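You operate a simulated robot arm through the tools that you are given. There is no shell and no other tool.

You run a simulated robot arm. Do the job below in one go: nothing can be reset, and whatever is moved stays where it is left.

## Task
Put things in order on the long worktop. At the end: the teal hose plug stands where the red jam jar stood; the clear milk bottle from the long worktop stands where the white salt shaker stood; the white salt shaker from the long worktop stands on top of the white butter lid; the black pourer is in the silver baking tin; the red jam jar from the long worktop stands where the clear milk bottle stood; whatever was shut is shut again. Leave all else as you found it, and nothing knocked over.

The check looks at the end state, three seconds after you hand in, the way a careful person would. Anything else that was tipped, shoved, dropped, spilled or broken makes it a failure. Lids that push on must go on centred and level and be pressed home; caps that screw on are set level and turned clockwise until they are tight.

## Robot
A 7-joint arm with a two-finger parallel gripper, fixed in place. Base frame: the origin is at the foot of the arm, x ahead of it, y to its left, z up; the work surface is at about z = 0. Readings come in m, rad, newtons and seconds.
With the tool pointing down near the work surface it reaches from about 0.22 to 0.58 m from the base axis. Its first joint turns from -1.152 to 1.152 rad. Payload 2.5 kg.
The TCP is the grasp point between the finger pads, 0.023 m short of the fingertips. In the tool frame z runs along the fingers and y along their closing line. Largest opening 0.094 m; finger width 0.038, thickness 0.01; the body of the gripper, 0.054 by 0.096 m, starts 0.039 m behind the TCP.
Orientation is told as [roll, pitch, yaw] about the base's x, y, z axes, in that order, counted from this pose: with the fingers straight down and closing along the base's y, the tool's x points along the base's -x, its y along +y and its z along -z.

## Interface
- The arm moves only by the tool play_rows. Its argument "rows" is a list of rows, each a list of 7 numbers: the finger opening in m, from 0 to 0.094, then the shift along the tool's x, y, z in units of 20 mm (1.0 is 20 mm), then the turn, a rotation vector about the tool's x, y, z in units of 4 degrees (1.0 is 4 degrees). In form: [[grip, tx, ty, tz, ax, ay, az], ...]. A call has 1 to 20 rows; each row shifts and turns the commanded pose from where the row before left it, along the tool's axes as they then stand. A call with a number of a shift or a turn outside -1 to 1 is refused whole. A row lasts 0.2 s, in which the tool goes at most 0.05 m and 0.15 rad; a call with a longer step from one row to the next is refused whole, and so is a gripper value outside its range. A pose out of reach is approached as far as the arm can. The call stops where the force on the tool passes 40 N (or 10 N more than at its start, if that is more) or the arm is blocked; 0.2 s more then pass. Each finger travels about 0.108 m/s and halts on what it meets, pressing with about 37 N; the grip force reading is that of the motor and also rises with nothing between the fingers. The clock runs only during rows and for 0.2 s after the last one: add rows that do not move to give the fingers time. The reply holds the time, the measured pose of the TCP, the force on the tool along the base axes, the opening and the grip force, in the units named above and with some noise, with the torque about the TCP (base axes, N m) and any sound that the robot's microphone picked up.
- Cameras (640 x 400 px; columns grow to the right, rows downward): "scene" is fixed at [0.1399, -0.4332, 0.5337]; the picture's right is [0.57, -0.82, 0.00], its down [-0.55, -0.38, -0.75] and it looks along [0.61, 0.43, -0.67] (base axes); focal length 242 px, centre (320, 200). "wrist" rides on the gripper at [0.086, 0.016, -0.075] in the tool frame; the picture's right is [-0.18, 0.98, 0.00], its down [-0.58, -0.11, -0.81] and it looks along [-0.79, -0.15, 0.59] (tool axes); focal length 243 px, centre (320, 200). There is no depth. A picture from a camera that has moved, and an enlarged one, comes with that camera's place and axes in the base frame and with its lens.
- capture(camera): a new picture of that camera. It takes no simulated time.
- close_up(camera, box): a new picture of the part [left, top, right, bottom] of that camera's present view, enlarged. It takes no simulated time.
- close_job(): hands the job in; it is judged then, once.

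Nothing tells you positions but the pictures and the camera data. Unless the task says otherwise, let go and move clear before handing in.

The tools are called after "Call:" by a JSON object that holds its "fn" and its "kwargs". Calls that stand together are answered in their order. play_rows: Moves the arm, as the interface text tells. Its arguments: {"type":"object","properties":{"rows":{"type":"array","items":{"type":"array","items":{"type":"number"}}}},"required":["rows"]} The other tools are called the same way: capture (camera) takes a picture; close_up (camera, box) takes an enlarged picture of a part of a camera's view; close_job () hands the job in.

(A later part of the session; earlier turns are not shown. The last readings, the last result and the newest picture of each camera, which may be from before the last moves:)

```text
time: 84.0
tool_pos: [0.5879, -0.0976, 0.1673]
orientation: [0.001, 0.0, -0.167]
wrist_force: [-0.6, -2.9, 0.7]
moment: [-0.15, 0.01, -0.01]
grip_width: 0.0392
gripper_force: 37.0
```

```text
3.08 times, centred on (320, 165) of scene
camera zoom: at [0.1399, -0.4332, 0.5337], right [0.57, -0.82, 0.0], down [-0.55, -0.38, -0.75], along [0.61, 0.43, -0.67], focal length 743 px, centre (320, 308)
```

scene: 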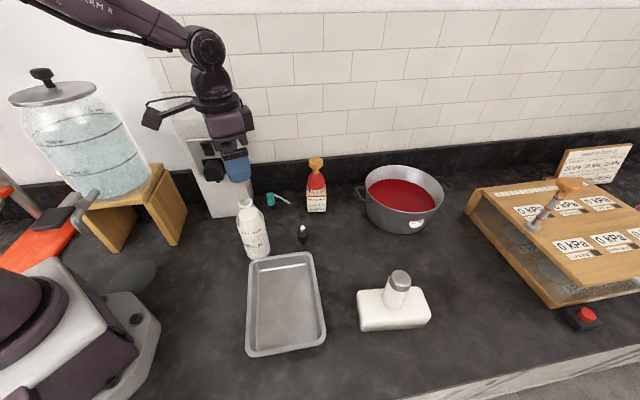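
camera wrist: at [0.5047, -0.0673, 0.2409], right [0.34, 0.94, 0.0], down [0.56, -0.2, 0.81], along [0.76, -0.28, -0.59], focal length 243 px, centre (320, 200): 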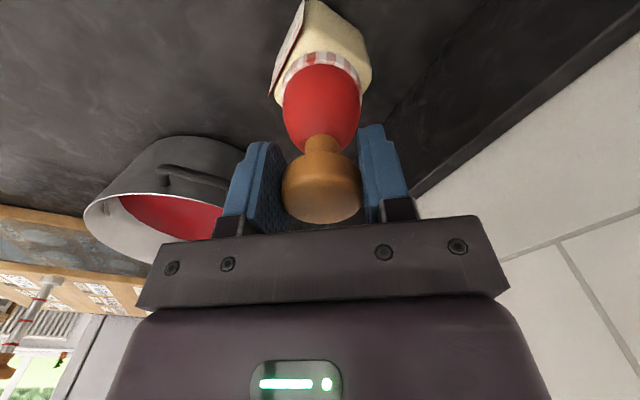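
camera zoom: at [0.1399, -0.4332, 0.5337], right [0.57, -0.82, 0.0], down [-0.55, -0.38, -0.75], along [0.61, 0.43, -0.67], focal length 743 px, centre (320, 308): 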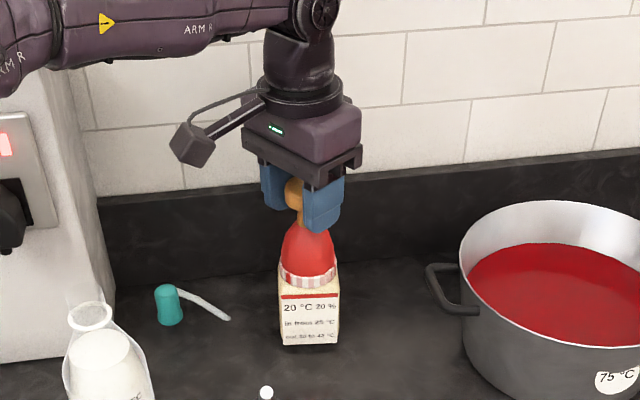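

The knob is held at 0.039 m; the jar's old place is about (0.589, -0.098). I lift only a few millimetres and check whether the whole jar comes along.

Call:
{"fn": "play_rows", "kwargs": {"rows": [[0.03, 0, 0, -0.1, 0, 0, 0], [0.03, 0, 0, -0.15, 0, 0, 0], [0.03, 0, 0, -0.15, 0, 0, 0], [0.03, 0, 0, 0, 0, 0, 0]]}}

Call:
{"fn": "close_up", "kwargs": {"camera": "scene", "box": [250, 130, 370, 230]}}

Call:
{"fn": "close_up", "kwargs": {"camera": "wrist", "box": [240, 0, 400, 230]}}

```text
time: 85.0
tool_pos: [0.5881, -0.0973, 0.174]
orientation: [0.001, 0.003, -0.166]
wrist_force: [-0.7, -0.3, -5.6]
moment: [0.03, 0.03, 0.0]
grip_width: 0.0388
gripper_force: 37.0
```

```text
4.00 times, centred on (310, 180) of scene
camera zoom: at [0.1399, -0.4332, 0.5337], right [0.57, -0.82, 0.0], down [-0.55, -0.38, -0.74], along [0.61, 0.43, -0.67], focal length 966 px, centre (360, 280)
```

zoom: 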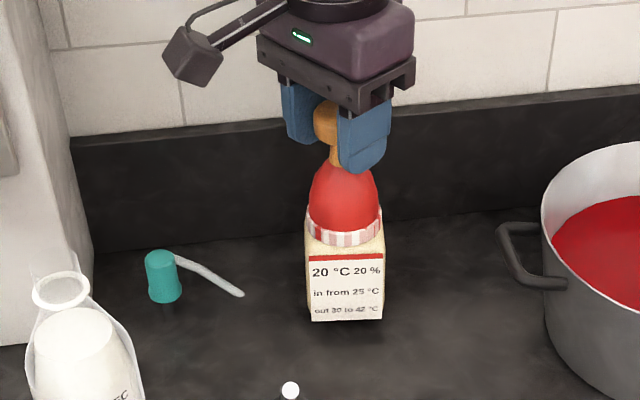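

```text
1.74 times, centred on (320, 115) of wrist
camera zoom: at [0.5046, -0.0673, 0.2486], right [0.34, 0.94, 0.0], down [0.56, -0.2, 0.81], along [0.76, -0.28, -0.59], focal length 422 px, centre (320, 348)
```

zoom: 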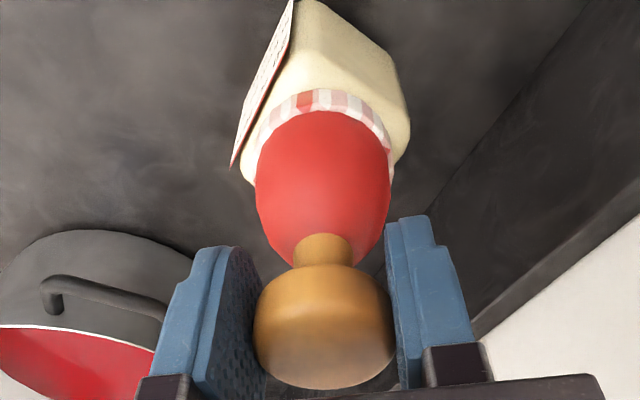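

The whole jar lifts as one piece, about 5.6 N. I raise it a little more, draw it inward, and carry it across to the bottle's old place, staying clear of the pot's handle.

Call:
{"fn": "play_rows", "kwargs": {"rows": [[0.03, 0.1, 0, -0.2, 0, 0, 0], [0.03, 0.2, 0, -0.3, 0, 0, 0], [0.03, 0.3, 0, -0.35, 0, 0, 0], [0.03, 0.35, 0, -0.35, 0, 0, 0], [0.03, 0.3, 0, -0.35, 0, 0, 0], [0.03, 0.15, 0, -0.25, 0, 0, 0], [0.03, 0.1, 0, 0, 0, 0, 0], [0.03, 0, 0, 0, 0, 0, 0]]}}

Call:
{"fn": "capture", "kwargs": {"camera": "scene"}}

Call:
{"fn": "capture", "kwargs": {"camera": "wrist"}}

```text
time: 86.8
tool_pos: [0.5586, -0.0917, 0.2103]
orientation: [0.002, 0.002, -0.164]
wrist_force: [0.1, 0.1, -5.9]
moment: [0.04, 0.04, 0.0]
grip_width: 0.0391
gripper_force: 37.3
```

```text
taken
```

scene: 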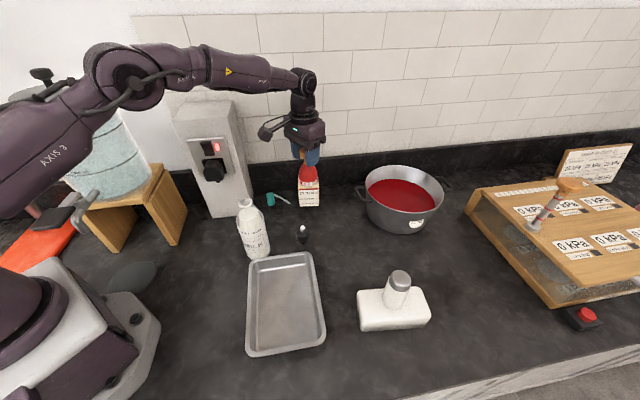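

```text
taken
camera wrist: at [0.4752, -0.062, 0.2844], right [0.34, 0.94, 0.0], down [0.56, -0.2, 0.81], along [0.76, -0.28, -0.59], focal length 243 px, centre (320, 200)
```

wrist: 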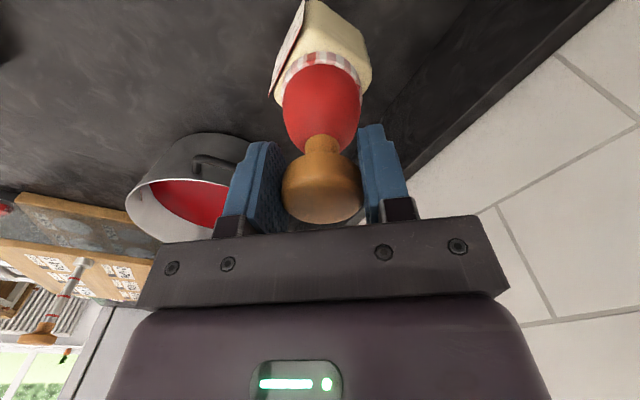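

The jar hangs upright with about 4 cm of clearance. I carry it sideways to the bottle's old place.

Call:
{"fn": "play_rows", "kwargs": {"rows": [[0.03, 0.003, -0.165, 0, 0, 0, 0], [0.03, 0.006, -0.33, 0, 0, 0, 0], [0.03, 0.011, -0.55, 0, 0, 0, 0], [0.03, 0.011, -0.55, 0, 0, 0, 0], [0.03, 0.011, -0.55, 0, 0, 0, 0], [0.03, 0.011, -0.55, 0, 0, 0, 0], [0.03, 0.011, -0.55, 0, 0, 0, 0], [0.03, 0.011, -0.55, 0, 0, 0, 0], [0.03, 0.011, -0.55, 0, 0, 0, 0], [0.03, 0.011, -0.55, 0, 0, 0, 0], [0.03, 0.011, -0.55, 0, 0, 0, 0], [0.03, 0.011, -0.55, 0, 0, 0, 0], [0.03, 0.011, -0.55, 0, 0, 0, 0], [0.03, 0.011, -0.55, 0, 0, 0, 0], [0.03, 0.011, -0.55, 0, 0, 0, 0], [0.03, 0.011, -0.55, 0, 0, 0, 0], [0.03, 0.011, -0.55, 0, 0, 0, 0], [0.03, 0.009, -0.44, 0, 0, 0, 0], [0.03, 0.006, -0.33, 0, 0, 0, 0], [0.03, 0.003, -0.165, 0, 0, 0, 0]]}}

Call:
{"fn": "capture", "kwargs": {"camera": "wrist"}}

Call:
{"fn": "close_up", "kwargs": {"camera": "scene", "box": [300, 130, 460, 270]}}

```text
time: 91.0
tool_pos: [0.5227, -0.2817, 0.2101]
orientation: [0.001, 0.002, -0.162]
wrist_force: [0.4, -0.4, -5.9]
moment: [0.05, 0.02, -0.02]
grip_width: 0.0391
gripper_force: 36.8
```

```text
taken
camera wrist: at [0.4397, -0.2521, 0.2845], right [0.34, 0.94, 0.0], down [0.56, -0.2, 0.81], along [0.76, -0.28, -0.59], focal length 243 px, centre (320, 200)
```

wrist: 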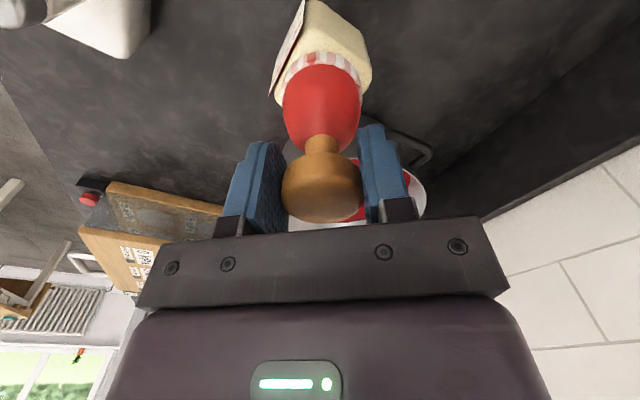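

```text
2.86 times, centred on (380, 200) of scene
camera zoom: at [0.1399, -0.4332, 0.5337], right [0.57, -0.82, 0.0], down [-0.55, -0.38, -0.74], along [0.61, 0.43, -0.67], focal length 690 px, centre (149, 200)
```

zoom: 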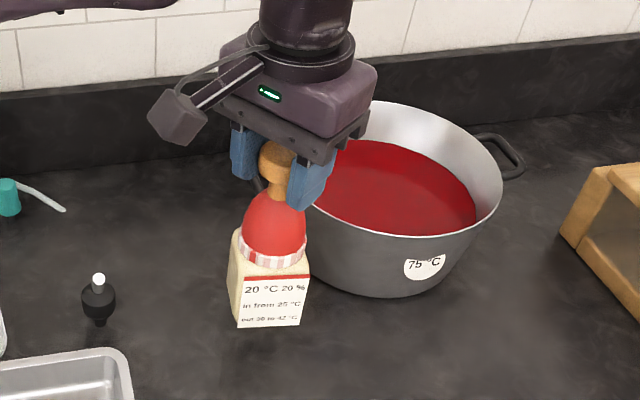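

The jar is over the bottle's old place, clear of the pot. I lower it to just above the worktop.

Call:
{"fn": "play_rows", "kwargs": {"rows": [[0.03, 0, 0, 0.15, 0, 0, 0], [0.03, 0, 0, 0.3, 0, 0, 0], [0.03, 0, 0, 0.4, 0, 0, 0], [0.03, 0, 0, 0.4, 0, 0, 0], [0.03, 0, 0, 0.35, 0, 0, 0], [0.03, 0, 0, 0.2, 0, 0, 0], [0.03, 0, 0, 0.1, 0, 0, 0], [0.03, 0, 0, 0, 0, 0, 0]]}}

Call:
{"fn": "play_rows", "kwargs": {"rows": [[0.03, 0, 0, 0.08, 0, 0, 0], [0.03, 0, 0, 0.06, 0, 0, 0], [0.03, 0, 0, 0.04, 0, 0, 0], [0.03, 0, 0, 0, 0, 0, 0]]}}

Call:
{"fn": "close_up", "kwargs": {"camera": "scene", "box": [300, 130, 460, 270]}}

```text
time: 92.8
tool_pos: [0.5233, -0.2824, 0.1722]
orientation: [0.001, -0.002, -0.166]
wrist_force: [-0.2, 0.9, -5.1]
moment: [0.0, 0.02, -0.02]
grip_width: 0.0388
gripper_force: 36.7
```

```text
time: 93.8
tool_pos: [0.5221, -0.2826, 0.1685]
orientation: [0.0, 0.0, -0.164]
wrist_force: [0.1, 0.8, -5.2]
moment: [0.03, 0.03, -0.01]
grip_width: 0.0388
gripper_force: 36.6
```

```text
2.86 times, centred on (380, 200) of scene
camera zoom: at [0.1399, -0.4332, 0.5337], right [0.57, -0.82, 0.0], down [-0.55, -0.38, -0.74], along [0.61, 0.43, -0.67], focal length 690 px, centre (149, 200)
```

zoom: 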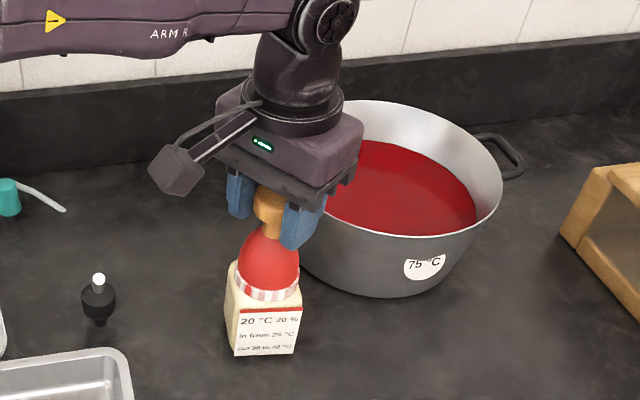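

No contact yet at z = 0.1685. I go down another couple of millimetres in tiny steps.

Call:
{"fn": "play_rows", "kwargs": {"rows": [[0.03, 0, 0, 0.04, 0, 0, 0], [0.03, 0, 0, 0.04, 0, 0, 0], [0.03, 0, 0, 0, 0, 0, 0]]}}

```text
time: 94.6
tool_pos: [0.523, -0.2845, 0.1667]
orientation: [0.0, -0.001, -0.164]
wrist_force: [0.2, 0.7, -5.2]
moment: [0.01, 0.06, 0.01]
grip_width: 0.039
gripper_force: 37.2
```

Call:
{"fn": "play_rows", "kwargs": {"rows": [[0.03, 0, 0, 0.04, 0, 0, 0], [0.03, 0, 0, 0.04, 0, 0, 0], [0.03, 0, 0, 0, 0, 0, 0]]}}

```text
time: 95.4
tool_pos: [0.5235, -0.283, 0.1664]
orientation: [0.001, 0.0, -0.164]
wrist_force: [-3.0, 0.4, 2.3]
moment: [0.23, 0.27, 0.06]
grip_width: 0.039
gripper_force: 36.8
```

The base now rests on the worktop. I open slowly.

Call:
{"fn": "play_rows", "kwargs": {"rows": [[0.0395, 0, 0, 0, 0, 0, 0], [0.041, 0, 0, 0, 0, 0, 0], [0.043, 0, 0, 0, 0, 0, 0], [0.047, 0, 0, 0, 0, 0, 0], [0.055, 0, 0, 0, 0, 0, 0], [0.07, 0, 0, 0, 0, 0, 0], [0.08, 0, 0, 0, 0, 0, 0]]}}

Call:
{"fn": "capture", "kwargs": {"camera": "wrist"}}

Call:
{"fn": "close_up", "kwargs": {"camera": "scene", "box": [300, 130, 460, 270]}}

```text
time: 97.0
tool_pos: [0.5229, -0.2825, 0.1653]
orientation: [-0.001, 0.0, -0.165]
wrist_force: [-0.4, 0.5, 0.0]
moment: [0.0, 0.0, -0.01]
grip_width: 0.08
gripper_force: 0.1
```

```text
taken
camera wrist: at [0.4399, -0.2523, 0.2401], right [0.34, 0.94, 0.0], down [0.56, -0.2, 0.81], along [0.76, -0.28, -0.59], focal length 243 px, centre (320, 200)
```

wrist: 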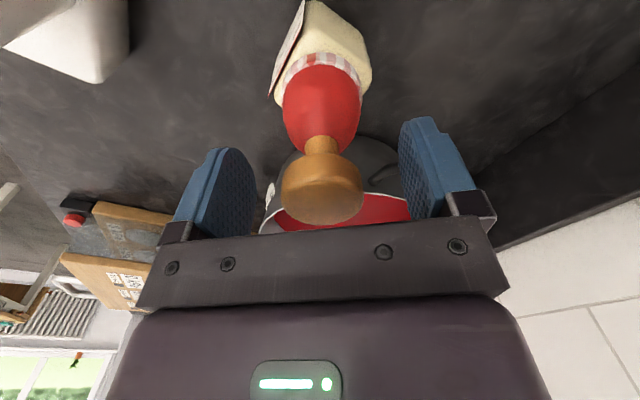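

```text
2.86 times, centred on (380, 200) of scene
camera zoom: at [0.1399, -0.4332, 0.5337], right [0.57, -0.82, 0.0], down [-0.55, -0.38, -0.75], along [0.61, 0.43, -0.67], focal length 690 px, centre (149, 200)
```

zoom: 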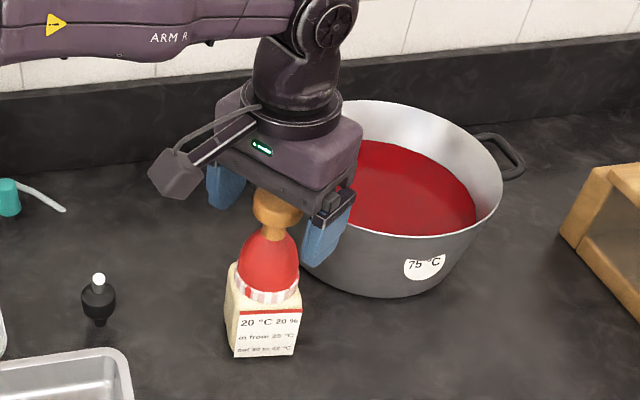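

The jar stands at the bottle's old place. I open fully, rise, draw back inward, and then look at the teal plug.

Call:
{"fn": "play_rows", "kwargs": {"rows": [[0.094, 0, 0, 0, 0, 0, 0], [0.094, 0, 0, -0.5, 0, 0, 0], [0.094, 0, 0, -0.8, 0, 0, 0], [0.094, 0, 0, -0.8, 0, 0, 0], [0.094, 0.5, 0, -0.8, 0, 0, 0], [0.094, 0.9, 0, -0.9, 0, 0, 0], [0.094, 0.9, 0.5, -0.9, 0, 0, 0], [0.094, 0.9, 0.9, 0, 0, 0, 0], [0.094, 0.9, 0.9, 0, 0, 0, 0], [0.094, 0.5, 0.9, 0, 0, 0, 0], [0.094, 0, 0.9, 0, 0, 0, 0], [0.094, 0, 0.9, 0, 0, 0, 0], [0.094, 0, 0.9, 0, 0, 0, 0], [0.094, 0, 0.9, 0, 0, 0, 0], [0.094, 0, 0.9, 0, 0, 0, 0], [0.094, 0, 0.9, 0, 0, 0, 0]]}}

Call:
{"fn": "capture", "kwargs": {"camera": "wrist"}}

Call:
{"fn": "capture", "kwargs": {"camera": "scene"}}

```text
time: 100.4
tool_pos: [0.461, -0.0984, 0.2588]
orientation: [0.0, 0.0, -0.167]
wrist_force: [0.4, 0.9, 0.7]
moment: [-0.01, -0.01, -0.02]
grip_width: 0.0942
gripper_force: 0.1
```

```text
taken
camera wrist: at [0.3773, -0.0676, 0.3339], right [0.34, 0.94, 0.0], down [0.56, -0.2, 0.81], along [0.76, -0.28, -0.59], focal length 243 px, centre (320, 200)
```

wrist: 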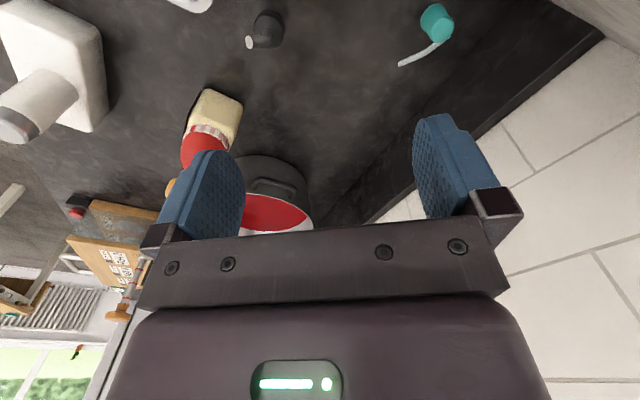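

```text
taken
```

scene: 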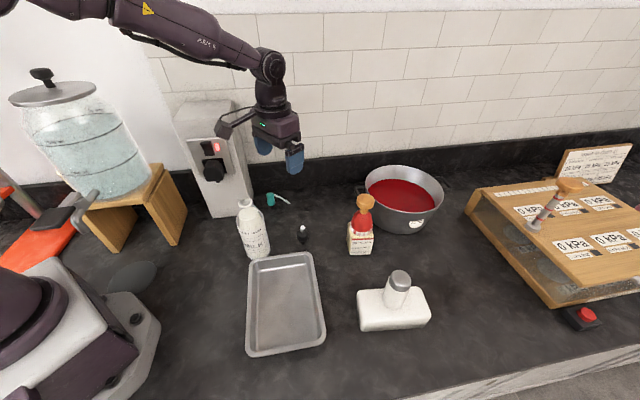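

The jar stands where the bottle stood. I zoom in on the plug and the pourer.

Call:
{"fn": "close_up", "kwargs": {"camera": "wrist", "box": [380, 0, 480, 80]}}

Call:
{"fn": "close_up", "kwargs": {"camera": "wrist", "box": [220, 0, 310, 70]}}

Call:
{"fn": "close_up", "kwargs": {"camera": "scene", "box": [255, 180, 305, 215]}}

Call:
{"fn": "close_up", "kwargs": {"camera": "scene", "box": [285, 215, 325, 250]}}

```text
5.00 times, centred on (430, 40) of wrist
camera zoom: at [0.3773, -0.0676, 0.3339], right [0.34, 0.94, 0.0], down [0.56, -0.2, 0.81], along [0.76, -0.28, -0.59], focal length 1213 px, centre (-230, 1000)
```

zoom: 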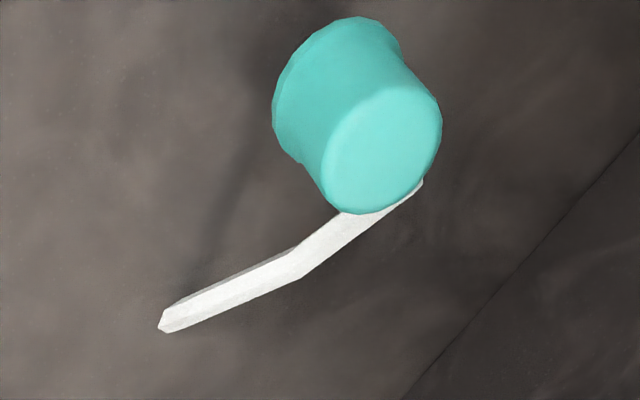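

```text
5.71 times, centred on (265, 35) of wrist
camera zoom: at [0.3773, -0.0676, 0.3339], right [0.34, 0.94, 0.0], down [0.56, -0.2, 0.81], along [0.76, -0.28, -0.59], focal length 1386 px, centre (634, 1143)
```

zoom: 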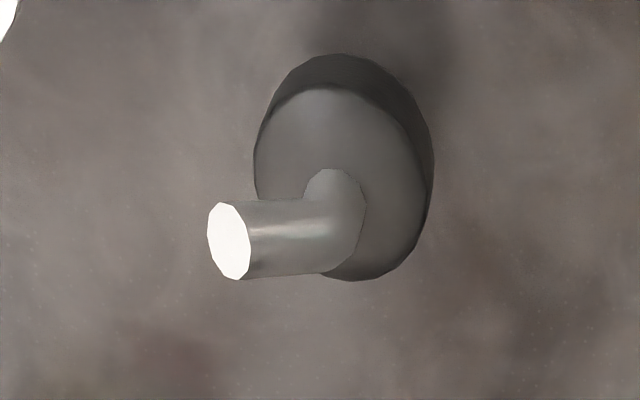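

```text
11.43 times, centred on (280, 198) of scene
camera zoom: at [0.1399, -0.4332, 0.5337], right [0.57, -0.82, 0.0], down [-0.55, -0.38, -0.75], along [0.61, 0.43, -0.67], focal length 2761 px, centre (777, 229)
```

zoom: 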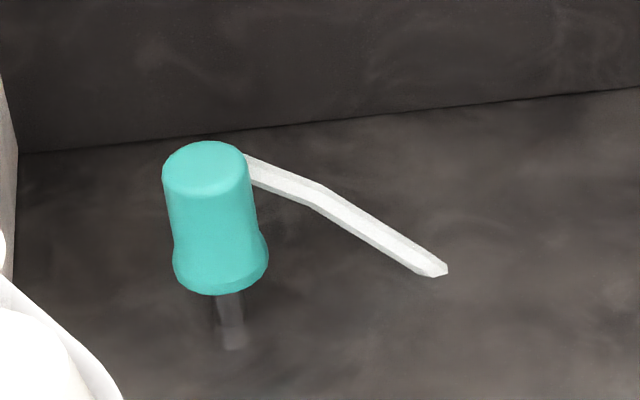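

```text
11.43 times, centred on (305, 232) of scene
camera zoom: at [0.1399, -0.4332, 0.5337], right [0.57, -0.82, 0.0], down [-0.55, -0.38, -0.75], along [0.61, 0.43, -0.67], focal length 2761 px, centre (491, -171)
```

zoom: 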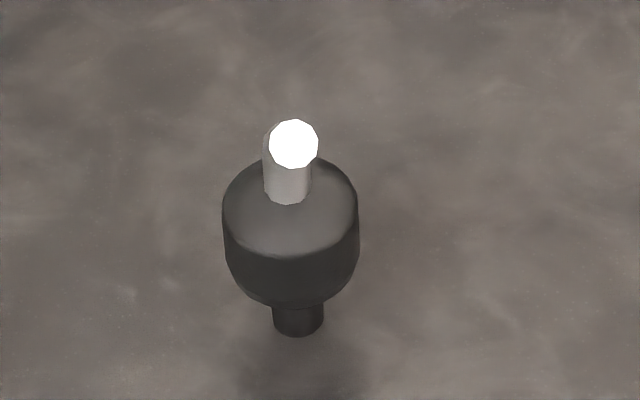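

The teal head seems to sit on a thin stem, with a white strap reaching out and down behind it; the pourer likewise stands on its narrow stopper. The jar's old spot lies at the edge of reach, so I first test with the empty gripper how low I can go there with the tool vertical.

Call:
{"fn": "play_rows", "kwargs": {"rows": [[0.06, -0.526, 0.0883, 0.6, 0, 0, 0], [0.04, -0.526, 0.0883, 0.8, 0, 0, 0], [0.04, -0.526, 0.0883, 0.9, 0, 0, 0], [0.04, -0.526, 0.0883, 0.9, 0, 0, 0], [0.04, -0.526, 0.0883, 0.9, 0, 0, 0], [0.04, -0.526, 0.0883, 0.9, 0, 0, 0], [0.04, -0.526, 0.0883, 0.9, 0, 0, 0], [0.04, -0.526, 0.0883, 0.9, 0, 0, 0], [0.04, -0.526, 0.0883, 0.9, 0, 0, 0], [0.04, -0.526, 0.0883, 0.9, 0, 0, 0], [0.04, -0.526, 0.0883, 0.9, 0, 0, 0], [0.04, -0.526, 0.0883, 0.8, 0, 0, 0], [0.04, 0, 0, 0, 0, 0, 0]]}}

Call:
{"fn": "capture", "kwargs": {"camera": "wrist"}}

Call:
{"fn": "capture", "kwargs": {"camera": "scene"}}

```text
time: 103.2
tool_pos: [0.5871, -0.0969, 0.0535]
orientation: [0.0, 0.001, -0.166]
wrist_force: [0.6, -0.3, -0.1]
moment: [0.0, 0.0, -0.01]
grip_width: 0.0399
gripper_force: 0.0
```

```text
taken
camera wrist: at [0.5039, -0.0664, 0.1274], right [0.34, 0.94, 0.0], down [0.56, -0.2, 0.81], along [0.76, -0.28, -0.59], focal length 243 px, centre (320, 200)
```

wrist: 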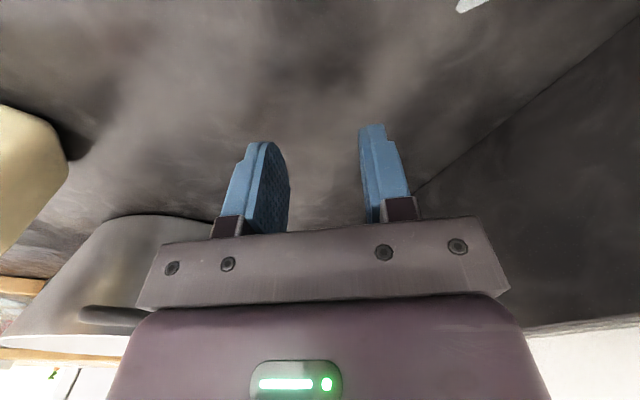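

```text
taken
```

scene: 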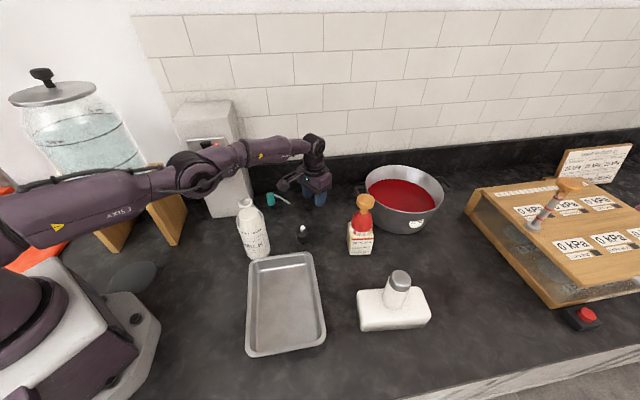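

Vertical reach is fine there at z = 0.0535. I test a little lower, to about z = 0.034, which still keeps the fingertips clear of the worktop.

Call:
{"fn": "play_rows", "kwargs": {"rows": [[0.04, 0, 0, 0.4, 0, 0, 0], [0.04, 0, 0, 0.4, 0, 0, 0], [0.04, -0.1, 0, 0.15, 0, 0, 0], [0.04, 0, 0, 0, 0, 0, 0]]}}

```text
time: 104.2
tool_pos: [0.5844, -0.0972, 0.0377]
orientation: [0.0, 0.002, -0.166]
wrist_force: [0.0, 1.1, -0.2]
moment: [0.02, -0.02, -0.01]
grip_width: 0.04
gripper_force: 0.0
out of reach, approached as far as the arm can: row 3
```

Vertical reach there ends at about r = 0.593, within some 4 mm of the jar's old axis, so no tilt is needed. I back off and go to view the plug from closer and lower.

Call:
{"fn": "play_rows", "kwargs": {"rows": [[0.04, 0, 0, -0.8, 0, 0, 0], [0.04, 0, 0, -1, 0, 0, 0], [0.04, 0, 0, -1, 0, 0, 0], [0.04, 0, 0, -1, 0, 0, 0], [0.06, 0, 0, -1, 0, 0, 0], [0.094, 0, 0, -0.8, 0, 0, 0], [0.094, 0.858, 0.431, 0, 0, 0, 0], [0.094, 0.858, 0.431, 0, 0, 0, 0], [0.094, 0.858, 0.431, 0, 0, 0, 0], [0.094, 0.858, 0.431, 0, 0, 0, 0], [0.094, 0.858, 0.431, 0, 0, 0, 0], [0.094, 0.858, 0.431, 0, 0, 0, 0], [0.094, 0.858, 0.431, 0, 0, 0, 0], [0.094, 0.858, 0.431, 0, 0, 0, 0], [0.094, 0.858, 0.431, 0, 0, 0, 0], [0.094, 0, 0, 0, 0, 0, -1], [0.094, 0, 0, 0, 0, 0, -1], [0.094, 0, 0, 0, 0, 0, -0.4]]}}

Call:
{"fn": "capture", "kwargs": {"camera": "wrist"}}

Call:
{"fn": "capture", "kwargs": {"camera": "scene"}}

```text
time: 107.2
tool_pos: [0.4692, -0.0154, 0.1518]
orientation: [-0.002, -0.027, -0.19]
wrist_force: [1.8, -2.7, 0.5]
moment: [0.17, 0.01, -0.07]
grip_width: 0.0927
gripper_force: 0.0
stopped in row 15: the force on the tool passed its limit at 61 N (the readings are from after the stop); the commanded pose is now the measured one
```

```text
taken
camera wrist: at [0.3844, 0.0184, 0.2242], right [0.37, 0.93, 0.0], down [0.53, -0.21, 0.82], along [0.77, -0.3, -0.57], focal length 243 px, centre (320, 200)
```

wrist: 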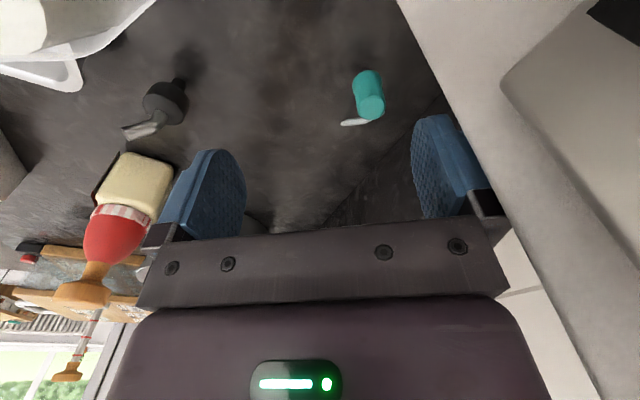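

```text
taken
```

scene: 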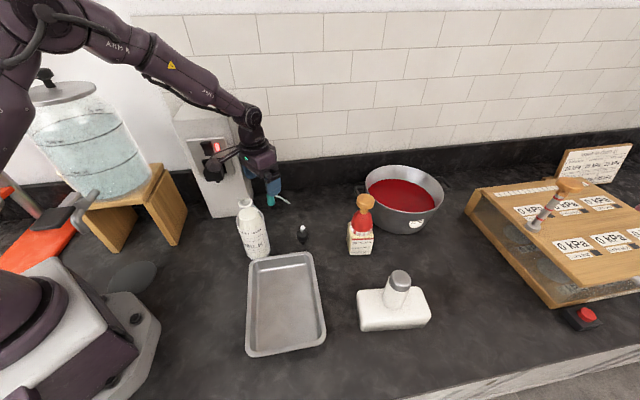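

The tool met something: the camera bracket seems to have touched the socket panel or its black plug. I look closely for any damage before moving.

Call:
{"fn": "close_up", "kwargs": {"camera": "scene", "box": [165, 90, 295, 220]}}

Call:
{"fn": "close_up", "kwargs": {"camera": "scene", "box": [190, 125, 250, 195]}}

Call:
{"fn": "close_up", "kwargs": {"camera": "wrist", "box": [400, 0, 640, 200]}}

```text
3.08 times, centred on (230, 155) of scene
camera zoom: at [0.1399, -0.4332, 0.5337], right [0.57, -0.82, 0.0], down [-0.55, -0.38, -0.75], along [0.61, 0.43, -0.67], focal length 743 px, centre (597, 338)
```

zoom: 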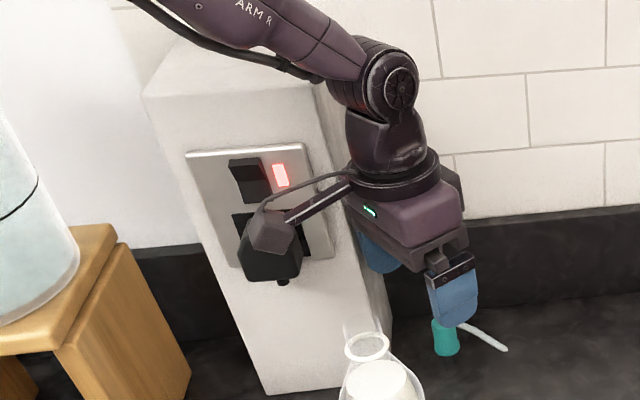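

```text
5.71 times, centred on (220, 160) of scene
camera zoom: at [0.1399, -0.4332, 0.5337], right [0.57, -0.82, 0.0], down [-0.55, -0.38, -0.75], along [0.61, 0.43, -0.67], focal length 1380 px, centre (891, 429)
```

zoom: 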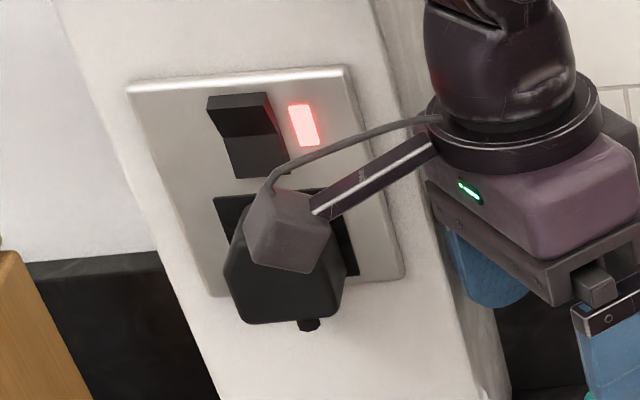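

```text
2.00 times, centred on (520, 100) of wrist
camera zoom: at [0.3844, 0.0184, 0.2242], right [0.37, 0.93, 0.0], down [0.53, -0.21, 0.82], along [0.77, -0.3, -0.57], focal length 485 px, centre (-80, 400)
```

zoom: 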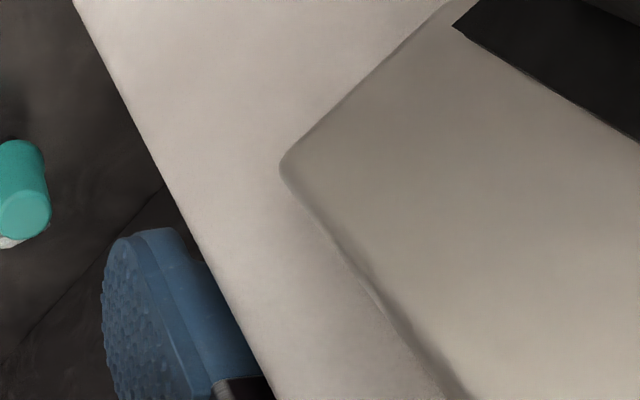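

The black mains plug looks in place and the red light is unchanged. I back away along the way I came and compare.

Call:
{"fn": "play_rows", "kwargs": {"rows": [[0.094, -0.4, -0.4, 0, 0, 0, 0], [0.094, -0.7, -0.7, 0, 0, 0, 0], [0.094, -0.7, -0.7, 0, 0, 0, 0], [0.094, 0, 0, 0, 0, 0, 0]]}}

Call:
{"fn": "close_up", "kwargs": {"camera": "scene", "box": [165, 90, 275, 220]}}

Call:
{"fn": "capture", "kwargs": {"camera": "wrist"}}

```text
time: 108.2
tool_pos: [0.4977, -0.0551, 0.1521]
orientation: [-0.001, -0.025, -0.189]
wrist_force: [-0.7, -0.2, 0.0]
moment: [-0.04, -0.02, -0.01]
grip_width: 0.094
gripper_force: 0.0
```

```text
3.08 times, centred on (220, 155) of scene
camera zoom: at [0.1399, -0.4332, 0.5337], right [0.57, -0.82, 0.0], down [-0.55, -0.38, -0.75], along [0.61, 0.43, -0.67], focal length 743 px, centre (628, 338)
```

zoom: 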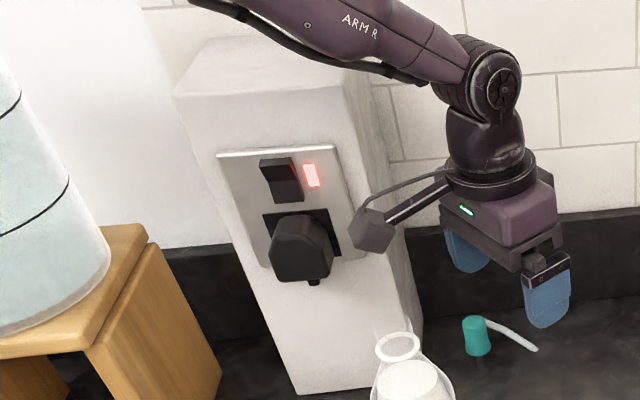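

```text
taken
camera wrist: at [0.4133, -0.0231, 0.2248], right [0.36, 0.93, 0.0], down [0.53, -0.21, 0.82], along [0.77, -0.3, -0.57], focal length 243 px, centre (320, 200)
```

wrist: 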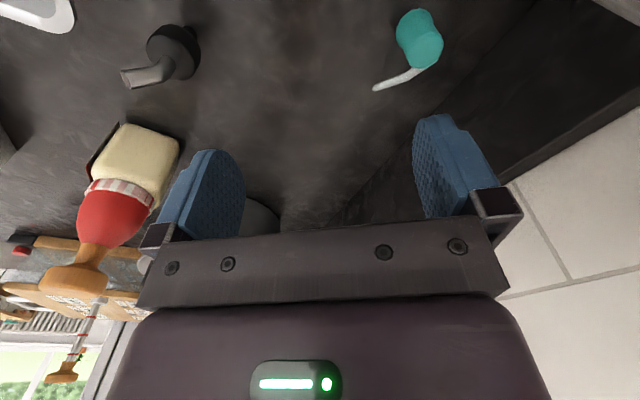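

The mains plug, switch and light look unchanged after backing off; I must keep the camera bracket away from that column. I will pick the teal plug with the tool turned to yaw of about 2.5, so that the bracket is on the far side and the strap passes between the fingers; first I rise, level the tool and turn.

Call:
{"fn": "play_rows", "kwargs": {"rows": [[0.094, 0, 0, -0.6, 0, 0.36, 0], [0.094, 0, 0, -1, 0, 0, 0], [0.094, 0, 0, -1, 0, 0, 0], [0.094, 0, 0, -1, 0, 0, 0], [0.094, 0, 0, -1, 0, 0, 0], [0.094, 0, 0, -0.4, 0, 0, 0]]}}

Call:
{"fn": "play_rows", "kwargs": {"rows": [[0.094, 0, 0, 0, 0, 0, -1], [0.094, 0, 0, 0, 0, 0, -1], [0.094, 0, 0, 0, 0, 0, -1], [0.094, 0, 0, 0, 0, 0, -1], [0.094, 0, 0, 0, 0, 0, -1], [0.094, 0, 0, 0, 0, 0, -1], [0.094, 0, 0, 0, 0, 0, -1], [0.094, 0, 0, 0, 0, 0, -1], [0.094, 0, 0, 0, 0, 0, -1], [0.094, 0, 0, 0, 0, 0, -1], [0.094, 0, 0, 0, 0, 0, -1], [0.094, 0, 0, 0, 0, 0, -1], [0.094, 0, 0, 0, 0, 0, -1], [0.094, 0, 0, 0, 0, 0, -1], [0.094, 0, 0, 0, 0, 0, -1], [0.094, 0, 0, 0, 0, 0, -1], [0.094, 0, 0, 0, 0, 0, -1], [0.094, 0, 0, 0, 0, 0, -1], [0.094, 0, 0, 0, 0, 0, -1], [0.094, 0, 0, 0, 0, 0, -1]]}}

```text
time: 109.6
tool_pos: [0.497, -0.0562, 0.253]
orientation: [-0.001, 0.001, -0.188]
wrist_force: [0.1, 0.4, 0.1]
moment: [0.01, 0.0, 0.0]
grip_width: 0.0942
gripper_force: 0.0
```

```text
time: 113.8
tool_pos: [0.497, -0.0551, 0.2527]
orientation: [0.0, 0.001, 1.211]
wrist_force: [-1.4, 0.2, 0.1]
moment: [-0.01, 0.03, 0.0]
grip_width: 0.0939
gripper_force: 0.2
```

The turn goes well so far. I take a look at the plug from this side on the way.

Call:
{"fn": "capture", "kwargs": {"camera": "wrist"}}

Call:
{"fn": "close_up", "kwargs": {"camera": "wrist", "box": [240, 20, 420, 140]}}

```text
taken
camera wrist: at [0.4503, -0.1303, 0.3273], right [-0.85, 0.52, 0.0], down [0.31, 0.51, 0.81], along [0.42, 0.69, -0.59], focal length 243 px, centre (320, 200)
```

wrist: 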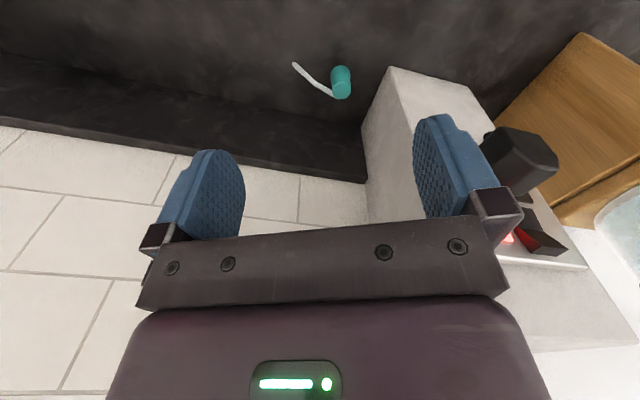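

```text
3.33 times, centred on (330, 80) of wrist
camera zoom: at [0.4503, -0.1303, 0.3273], right [-0.85, 0.52, 0.0], down [0.31, 0.51, 0.81], along [0.42, 0.69, -0.59], focal length 809 px, centre (287, 600)
```

zoom: 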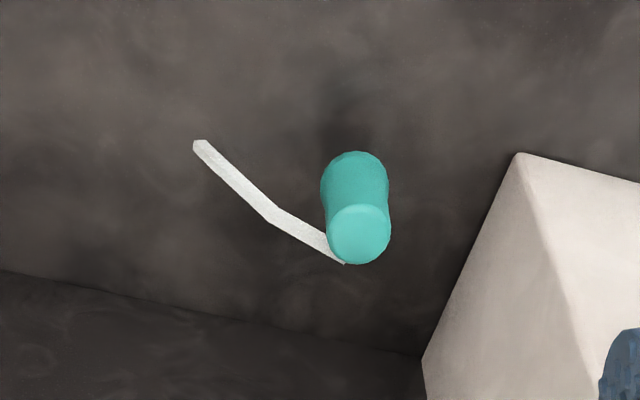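

The plug's top is at about (0.508, 0.015, 0.053), with the head's underside near z = 0.02, and the strap runs on its far side. I zoom in on the column's mains plug to work out the clearance for the camera bracket.

Call:
{"fn": "close_up", "kwargs": {"camera": "wrist", "box": [440, 100, 600, 280]}}

Call:
{"fn": "close_up", "kwargs": {"camera": "scene", "box": [180, 120, 260, 200]}}

```text
2.22 times, centred on (520, 190) of wrist
camera zoom: at [0.4503, -0.1303, 0.3273], right [-0.85, 0.52, 0.0], down [0.31, 0.51, 0.81], along [0.42, 0.69, -0.59], focal length 539 px, centre (-124, 222)
```

zoom: 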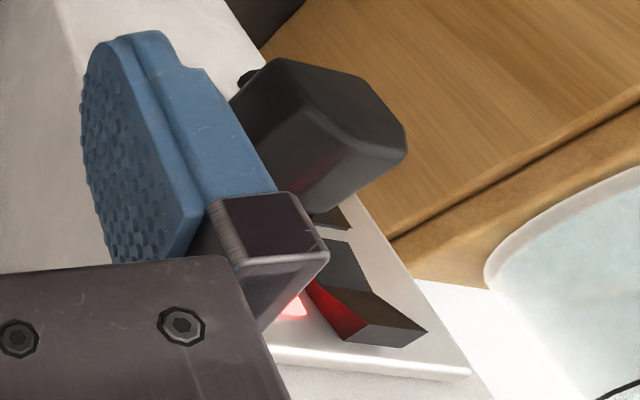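

```text
5.00 times, centred on (220, 160) of scene
camera zoom: at [0.1399, -0.4332, 0.5337], right [0.57, -0.82, 0.0], down [-0.55, -0.38, -0.75], along [0.61, 0.43, -0.67], focal length 1208 px, centre (820, 400)
```

zoom: 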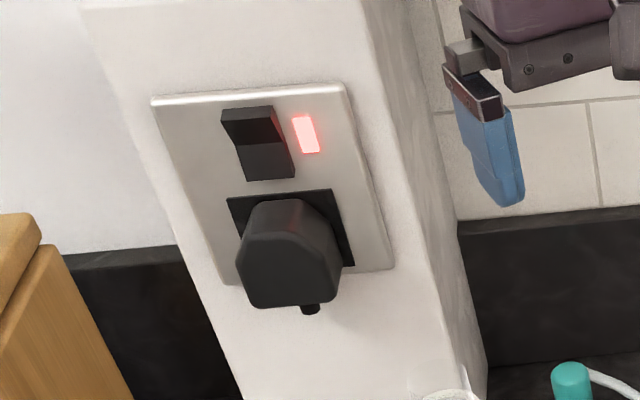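

The wall and column run diagonally, so the plug is in a tight corner between the column and the bottle. I choose yaw 0.4 with a slight 6 degree roll so the wrist leans away from the column, use a smaller finger opening, and approach from above in steps.

Call:
{"fn": "play_rows", "kwargs": {"rows": [[0.08, 0, 0, 0, 0, 0, 1], [0.07, 0, 0, 0, 0, 0, 1], [0.06, 0, 0, 0, 0, 0, 1], [0.05, 0, 0, 0, 0, 0, 1], [0.05, 0, 0, 0, 0, 0, 1], [0.05, 0, 0, 0, 0, 0, 1], [0.05, 0, 0, 0, 0, 0, 1], [0.05, 0, 0, 0, 0, 0, 1], [0.05, 0, 0, 0, 0, 0, 1], [0.05, 0, 0, 0, 0, 0, 1], [0.05, 0, 0, 0, 0, 0, 1], [0.05, 0, 0, 0, 0, 0, 0.62], [0.05, 0, 0, 0, -0.75, 0, 0], [0.05, 0, 0, 0, -0.75, 0, 0], [0.05, 0, 0, 0, 0, 0, 0]]}}

Call:
{"fn": "capture", "kwargs": {"camera": "wrist"}}

Call:
{"fn": "capture", "kwargs": {"camera": "scene"}}

```text
time: 117.0
tool_pos: [0.497, -0.0549, 0.2531]
orientation: [0.105, 0.0, 0.397]
wrist_force: [0.0, 0.5, -1.2]
moment: [0.0, -0.01, -0.04]
grip_width: 0.0501
gripper_force: 0.0
```

```text
taken
camera wrist: at [0.4134, -0.0807, 0.3287], right [-0.21, 0.97, 0.1], down [0.61, 0.05, 0.79], along [0.76, 0.23, -0.6], focal length 243 px, centre (320, 200)
```

wrist: 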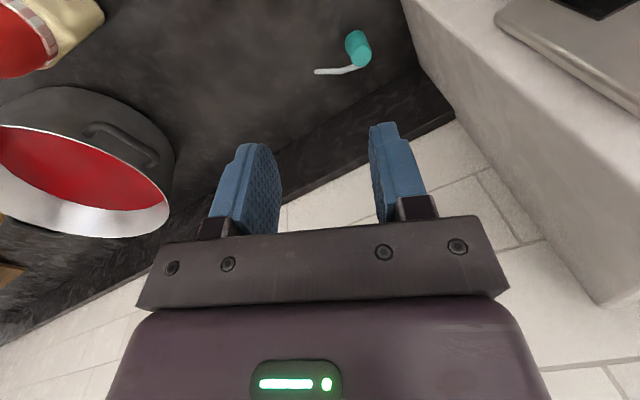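

```text
taken
```

scene: 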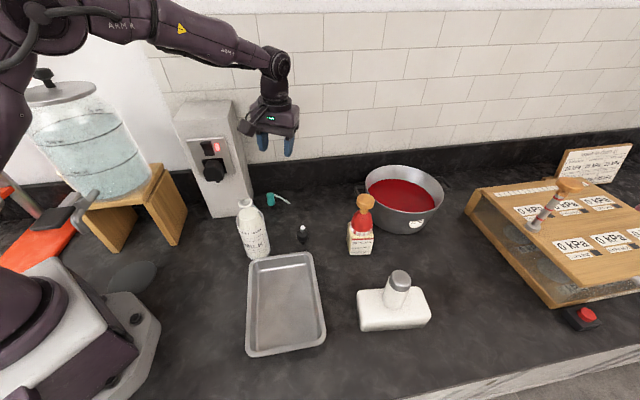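

The tool leans the right way, fingers toward the plug's side. I move over the plug at this height.

Call:
{"fn": "play_rows", "kwargs": {"rows": [[0.05, -0.4175, 0.75, 0.079, 0, 0, 0], [0.05, -0.4175, 0.75, 0.079, 0, 0, 0], [0.05, -0.4175, 0.75, 0.079, 0, 0, 0], [0.05, -0.4175, 0.75, 0.079, 0, 0, 0], [0.05, 0, 0, 0, 0, 0, 0]]}}

Call:
{"fn": "capture", "kwargs": {"camera": "wrist"}}

Call:
{"fn": "close_up", "kwargs": {"camera": "scene", "box": [165, 60, 335, 220]}}

```text
time: 118.2
tool_pos: [0.5041, 0.0139, 0.2527]
orientation: [0.102, -0.001, 0.398]
wrist_force: [0.1, -0.5, -0.2]
moment: [-0.02, -0.04, 0.0]
grip_width: 0.0499
gripper_force: 0.1
```

```text
taken
camera wrist: at [0.4208, -0.0123, 0.3285], right [-0.21, 0.97, 0.1], down [0.61, 0.05, 0.79], along [0.76, 0.23, -0.6], focal length 243 px, centre (320, 200)
```

wrist: 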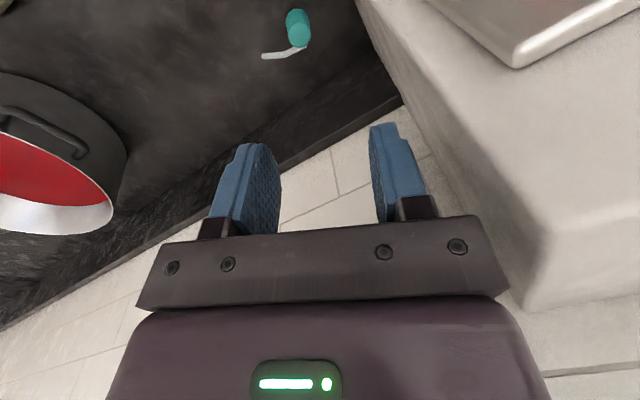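

```text
2.50 times, centred on (250, 140) of scene
camera zoom: at [0.1399, -0.4332, 0.5337], right [0.57, -0.82, 0.0], down [-0.55, -0.38, -0.75], along [0.61, 0.43, -0.67], focal length 604 px, centre (495, 350)
```

zoom: 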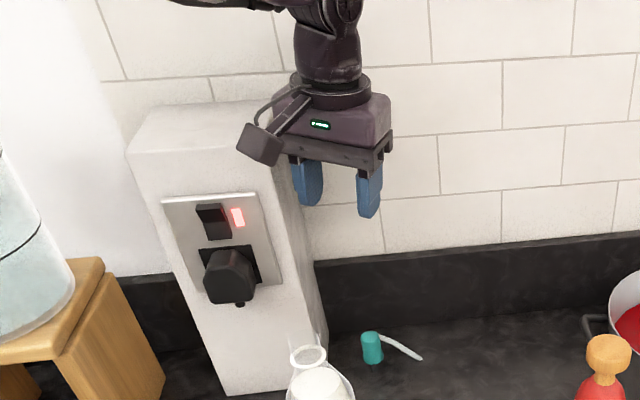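

No contact so far beside the column. I descend in steps toward the plug, staying ready to stop.

Call:
{"fn": "play_rows", "kwargs": {"rows": [[0.05, 0, -0.03, 0.3, 0, 0, 0], [0.05, 0, -0.063, 0.6, 0, 0, 0], [0.05, 0, -0.063, 0.6, 0, 0, 0], [0.05, 0, -0.063, 0.6, 0, 0, 0], [0.05, 0, -0.063, 0.6, 0, 0, 0], [0.05, 0, -0.063, 0.6, 0, 0, 0], [0.05, 0, -0.063, 0.6, 0, 0, 0], [0.05, 0, -0.063, 0.6, 0, 0, 0], [0.05, 0, -0.063, 0.6, 0, 0, 0], [0.05, 0, -0.063, 0.6, 0, 0, 0], [0.05, 0, -0.03, 0.3, 0, 0, 0], [0.05, 0, 0, 0, 0, 0, 0]]}}

Call:
{"fn": "capture", "kwargs": {"camera": "wrist"}}

Call:
{"fn": "close_up", "kwargs": {"camera": "scene", "box": [165, 80, 325, 230]}}

```text
time: 120.8
tool_pos: [0.5045, 0.0125, 0.1312]
orientation: [0.103, 0.0, 0.395]
wrist_force: [-0.3, -0.7, -0.6]
moment: [-0.01, -0.02, -0.02]
grip_width: 0.0497
gripper_force: 0.1
```

```text
taken
camera wrist: at [0.4205, -0.0132, 0.2078], right [-0.21, 0.97, 0.1], down [0.61, 0.05, 0.79], along [0.76, 0.23, -0.6], focal length 243 px, centre (320, 200)
```

wrist: 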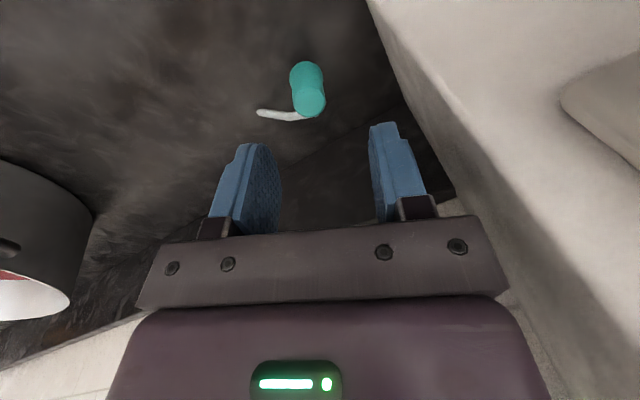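

```text
2.67 times, centred on (245, 155) of scene
camera zoom: at [0.1399, -0.4332, 0.5337], right [0.57, -0.82, 0.0], down [-0.55, -0.38, -0.75], along [0.61, 0.43, -0.67], focal length 644 px, centre (520, 320)
```

zoom: 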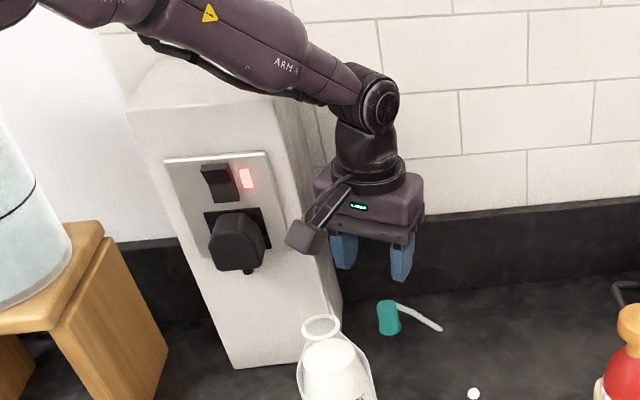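

The plug appears exactly where I computed it relative to the tool. I descend further, checking once on the way.

Call:
{"fn": "play_rows", "kwargs": {"rows": [[0.05, 0, -0.03, 0.3, 0, 0, 0], [0.05, 0, -0.0528, 0.503, 0, 0, 0], [0.05, 0, -0.0528, 0.503, 0, 0, 0], [0.05, 0, -0.0528, 0.503, 0, 0, 0], [0.05, 0, -0.0528, 0.503, 0, 0, 0], [0.05, 0, -0.0528, 0.503, 0, 0, 0], [0.05, 0, -0.0528, 0.503, 0, 0, 0], [0.05, 0, -0.025, 0.2, 0, 0, 0], [0.05, 0, 0, 0, 0, 0, 0]]}}

Call:
{"fn": "capture", "kwargs": {"camera": "wrist"}}

Call:
{"fn": "close_up", "kwargs": {"camera": "scene", "box": [185, 100, 325, 230]}}

```text
time: 122.8
tool_pos: [0.5053, 0.0125, 0.0599]
orientation: [0.101, -0.001, 0.396]
wrist_force: [0.6, 0.2, 0.0]
moment: [0.01, -0.03, -0.03]
grip_width: 0.05
gripper_force: 0.0
```

```text
taken
camera wrist: at [0.421, -0.0133, 0.1368], right [-0.21, 0.97, 0.1], down [0.61, 0.05, 0.79], along [0.76, 0.23, -0.6], focal length 243 px, centre (320, 200)
```

wrist: 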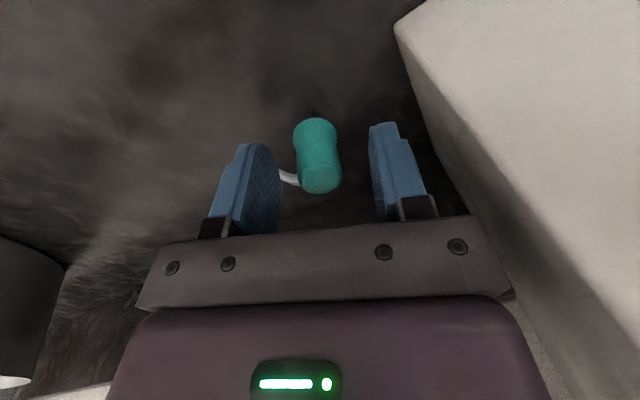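

```text
3.08 times, centred on (255, 165) of scene
camera zoom: at [0.1399, -0.4332, 0.5337], right [0.57, -0.82, 0.0], down [-0.55, -0.38, -0.75], along [0.61, 0.43, -0.67], focal length 743 px, centre (520, 308)
```

zoom: 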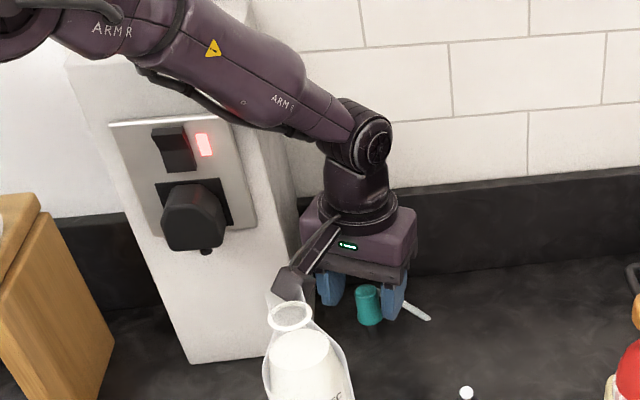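

The head is between the pads and a dark stem shows beneath it; the strap passes on the far side of the left finger. I descend the last 2 cm slowly.

Call:
{"fn": "play_rows", "kwargs": {"rows": [[0.05, 0, -0.0263, 0.25, 0, 0, 0], [0.05, 0, -0.0263, 0.25, 0, 0, 0], [0.05, 0, -0.0263, 0.25, 0, 0, 0], [0.05, 0, -0.0263, 0.25, 0, 0, 0], [0.05, 0, 0, 0, 0, 0, 0]]}}

Call:
{"fn": "capture", "kwargs": {"camera": "wrist"}}

Call:
{"fn": "close_up", "kwargs": {"camera": "wrist", "box": [230, 100, 410, 240]}}

Call:
{"fn": "close_up", "kwargs": {"camera": "scene", "box": [240, 150, 310, 220]}}

```text
time: 124.0
tool_pos: [0.5043, 0.013, 0.0402]
orientation: [0.103, 0.002, 0.396]
wrist_force: [-0.2, 0.2, 0.2]
moment: [0.0, -0.01, 0.02]
grip_width: 0.0501
gripper_force: 0.1
```

```text
taken
camera wrist: at [0.4205, -0.0128, 0.1163], right [-0.21, 0.97, 0.1], down [0.61, 0.05, 0.79], along [0.76, 0.23, -0.6], focal length 243 px, centre (320, 200)
```

wrist: 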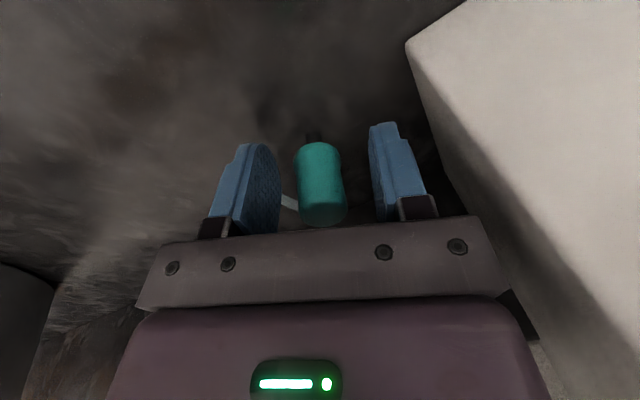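

```text
2.86 times, centred on (320, 170) of wrist
camera zoom: at [0.4205, -0.0128, 0.1163], right [-0.21, 0.97, 0.1], down [0.61, 0.05, 0.79], along [0.76, 0.23, -0.6], focal length 693 px, centre (320, 286)
```

zoom: 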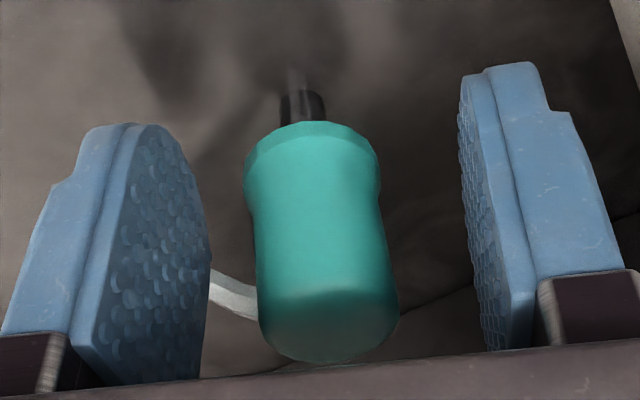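

```text
5.71 times, centred on (275, 185) of scene
camera zoom: at [0.1399, -0.4332, 0.5337], right [0.57, -0.82, 0.0], down [-0.55, -0.38, -0.75], along [0.61, 0.43, -0.67], focal length 1380 px, centre (577, 286)
```

zoom: 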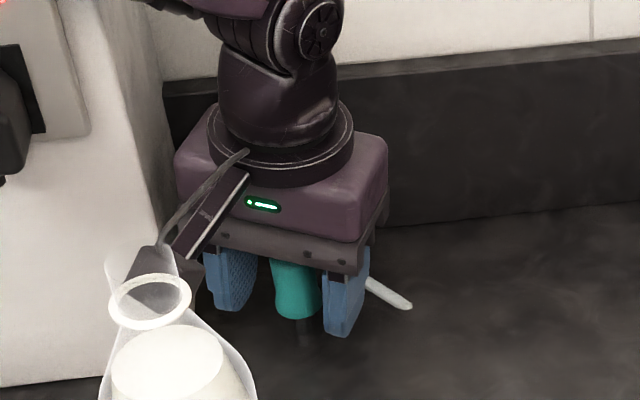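

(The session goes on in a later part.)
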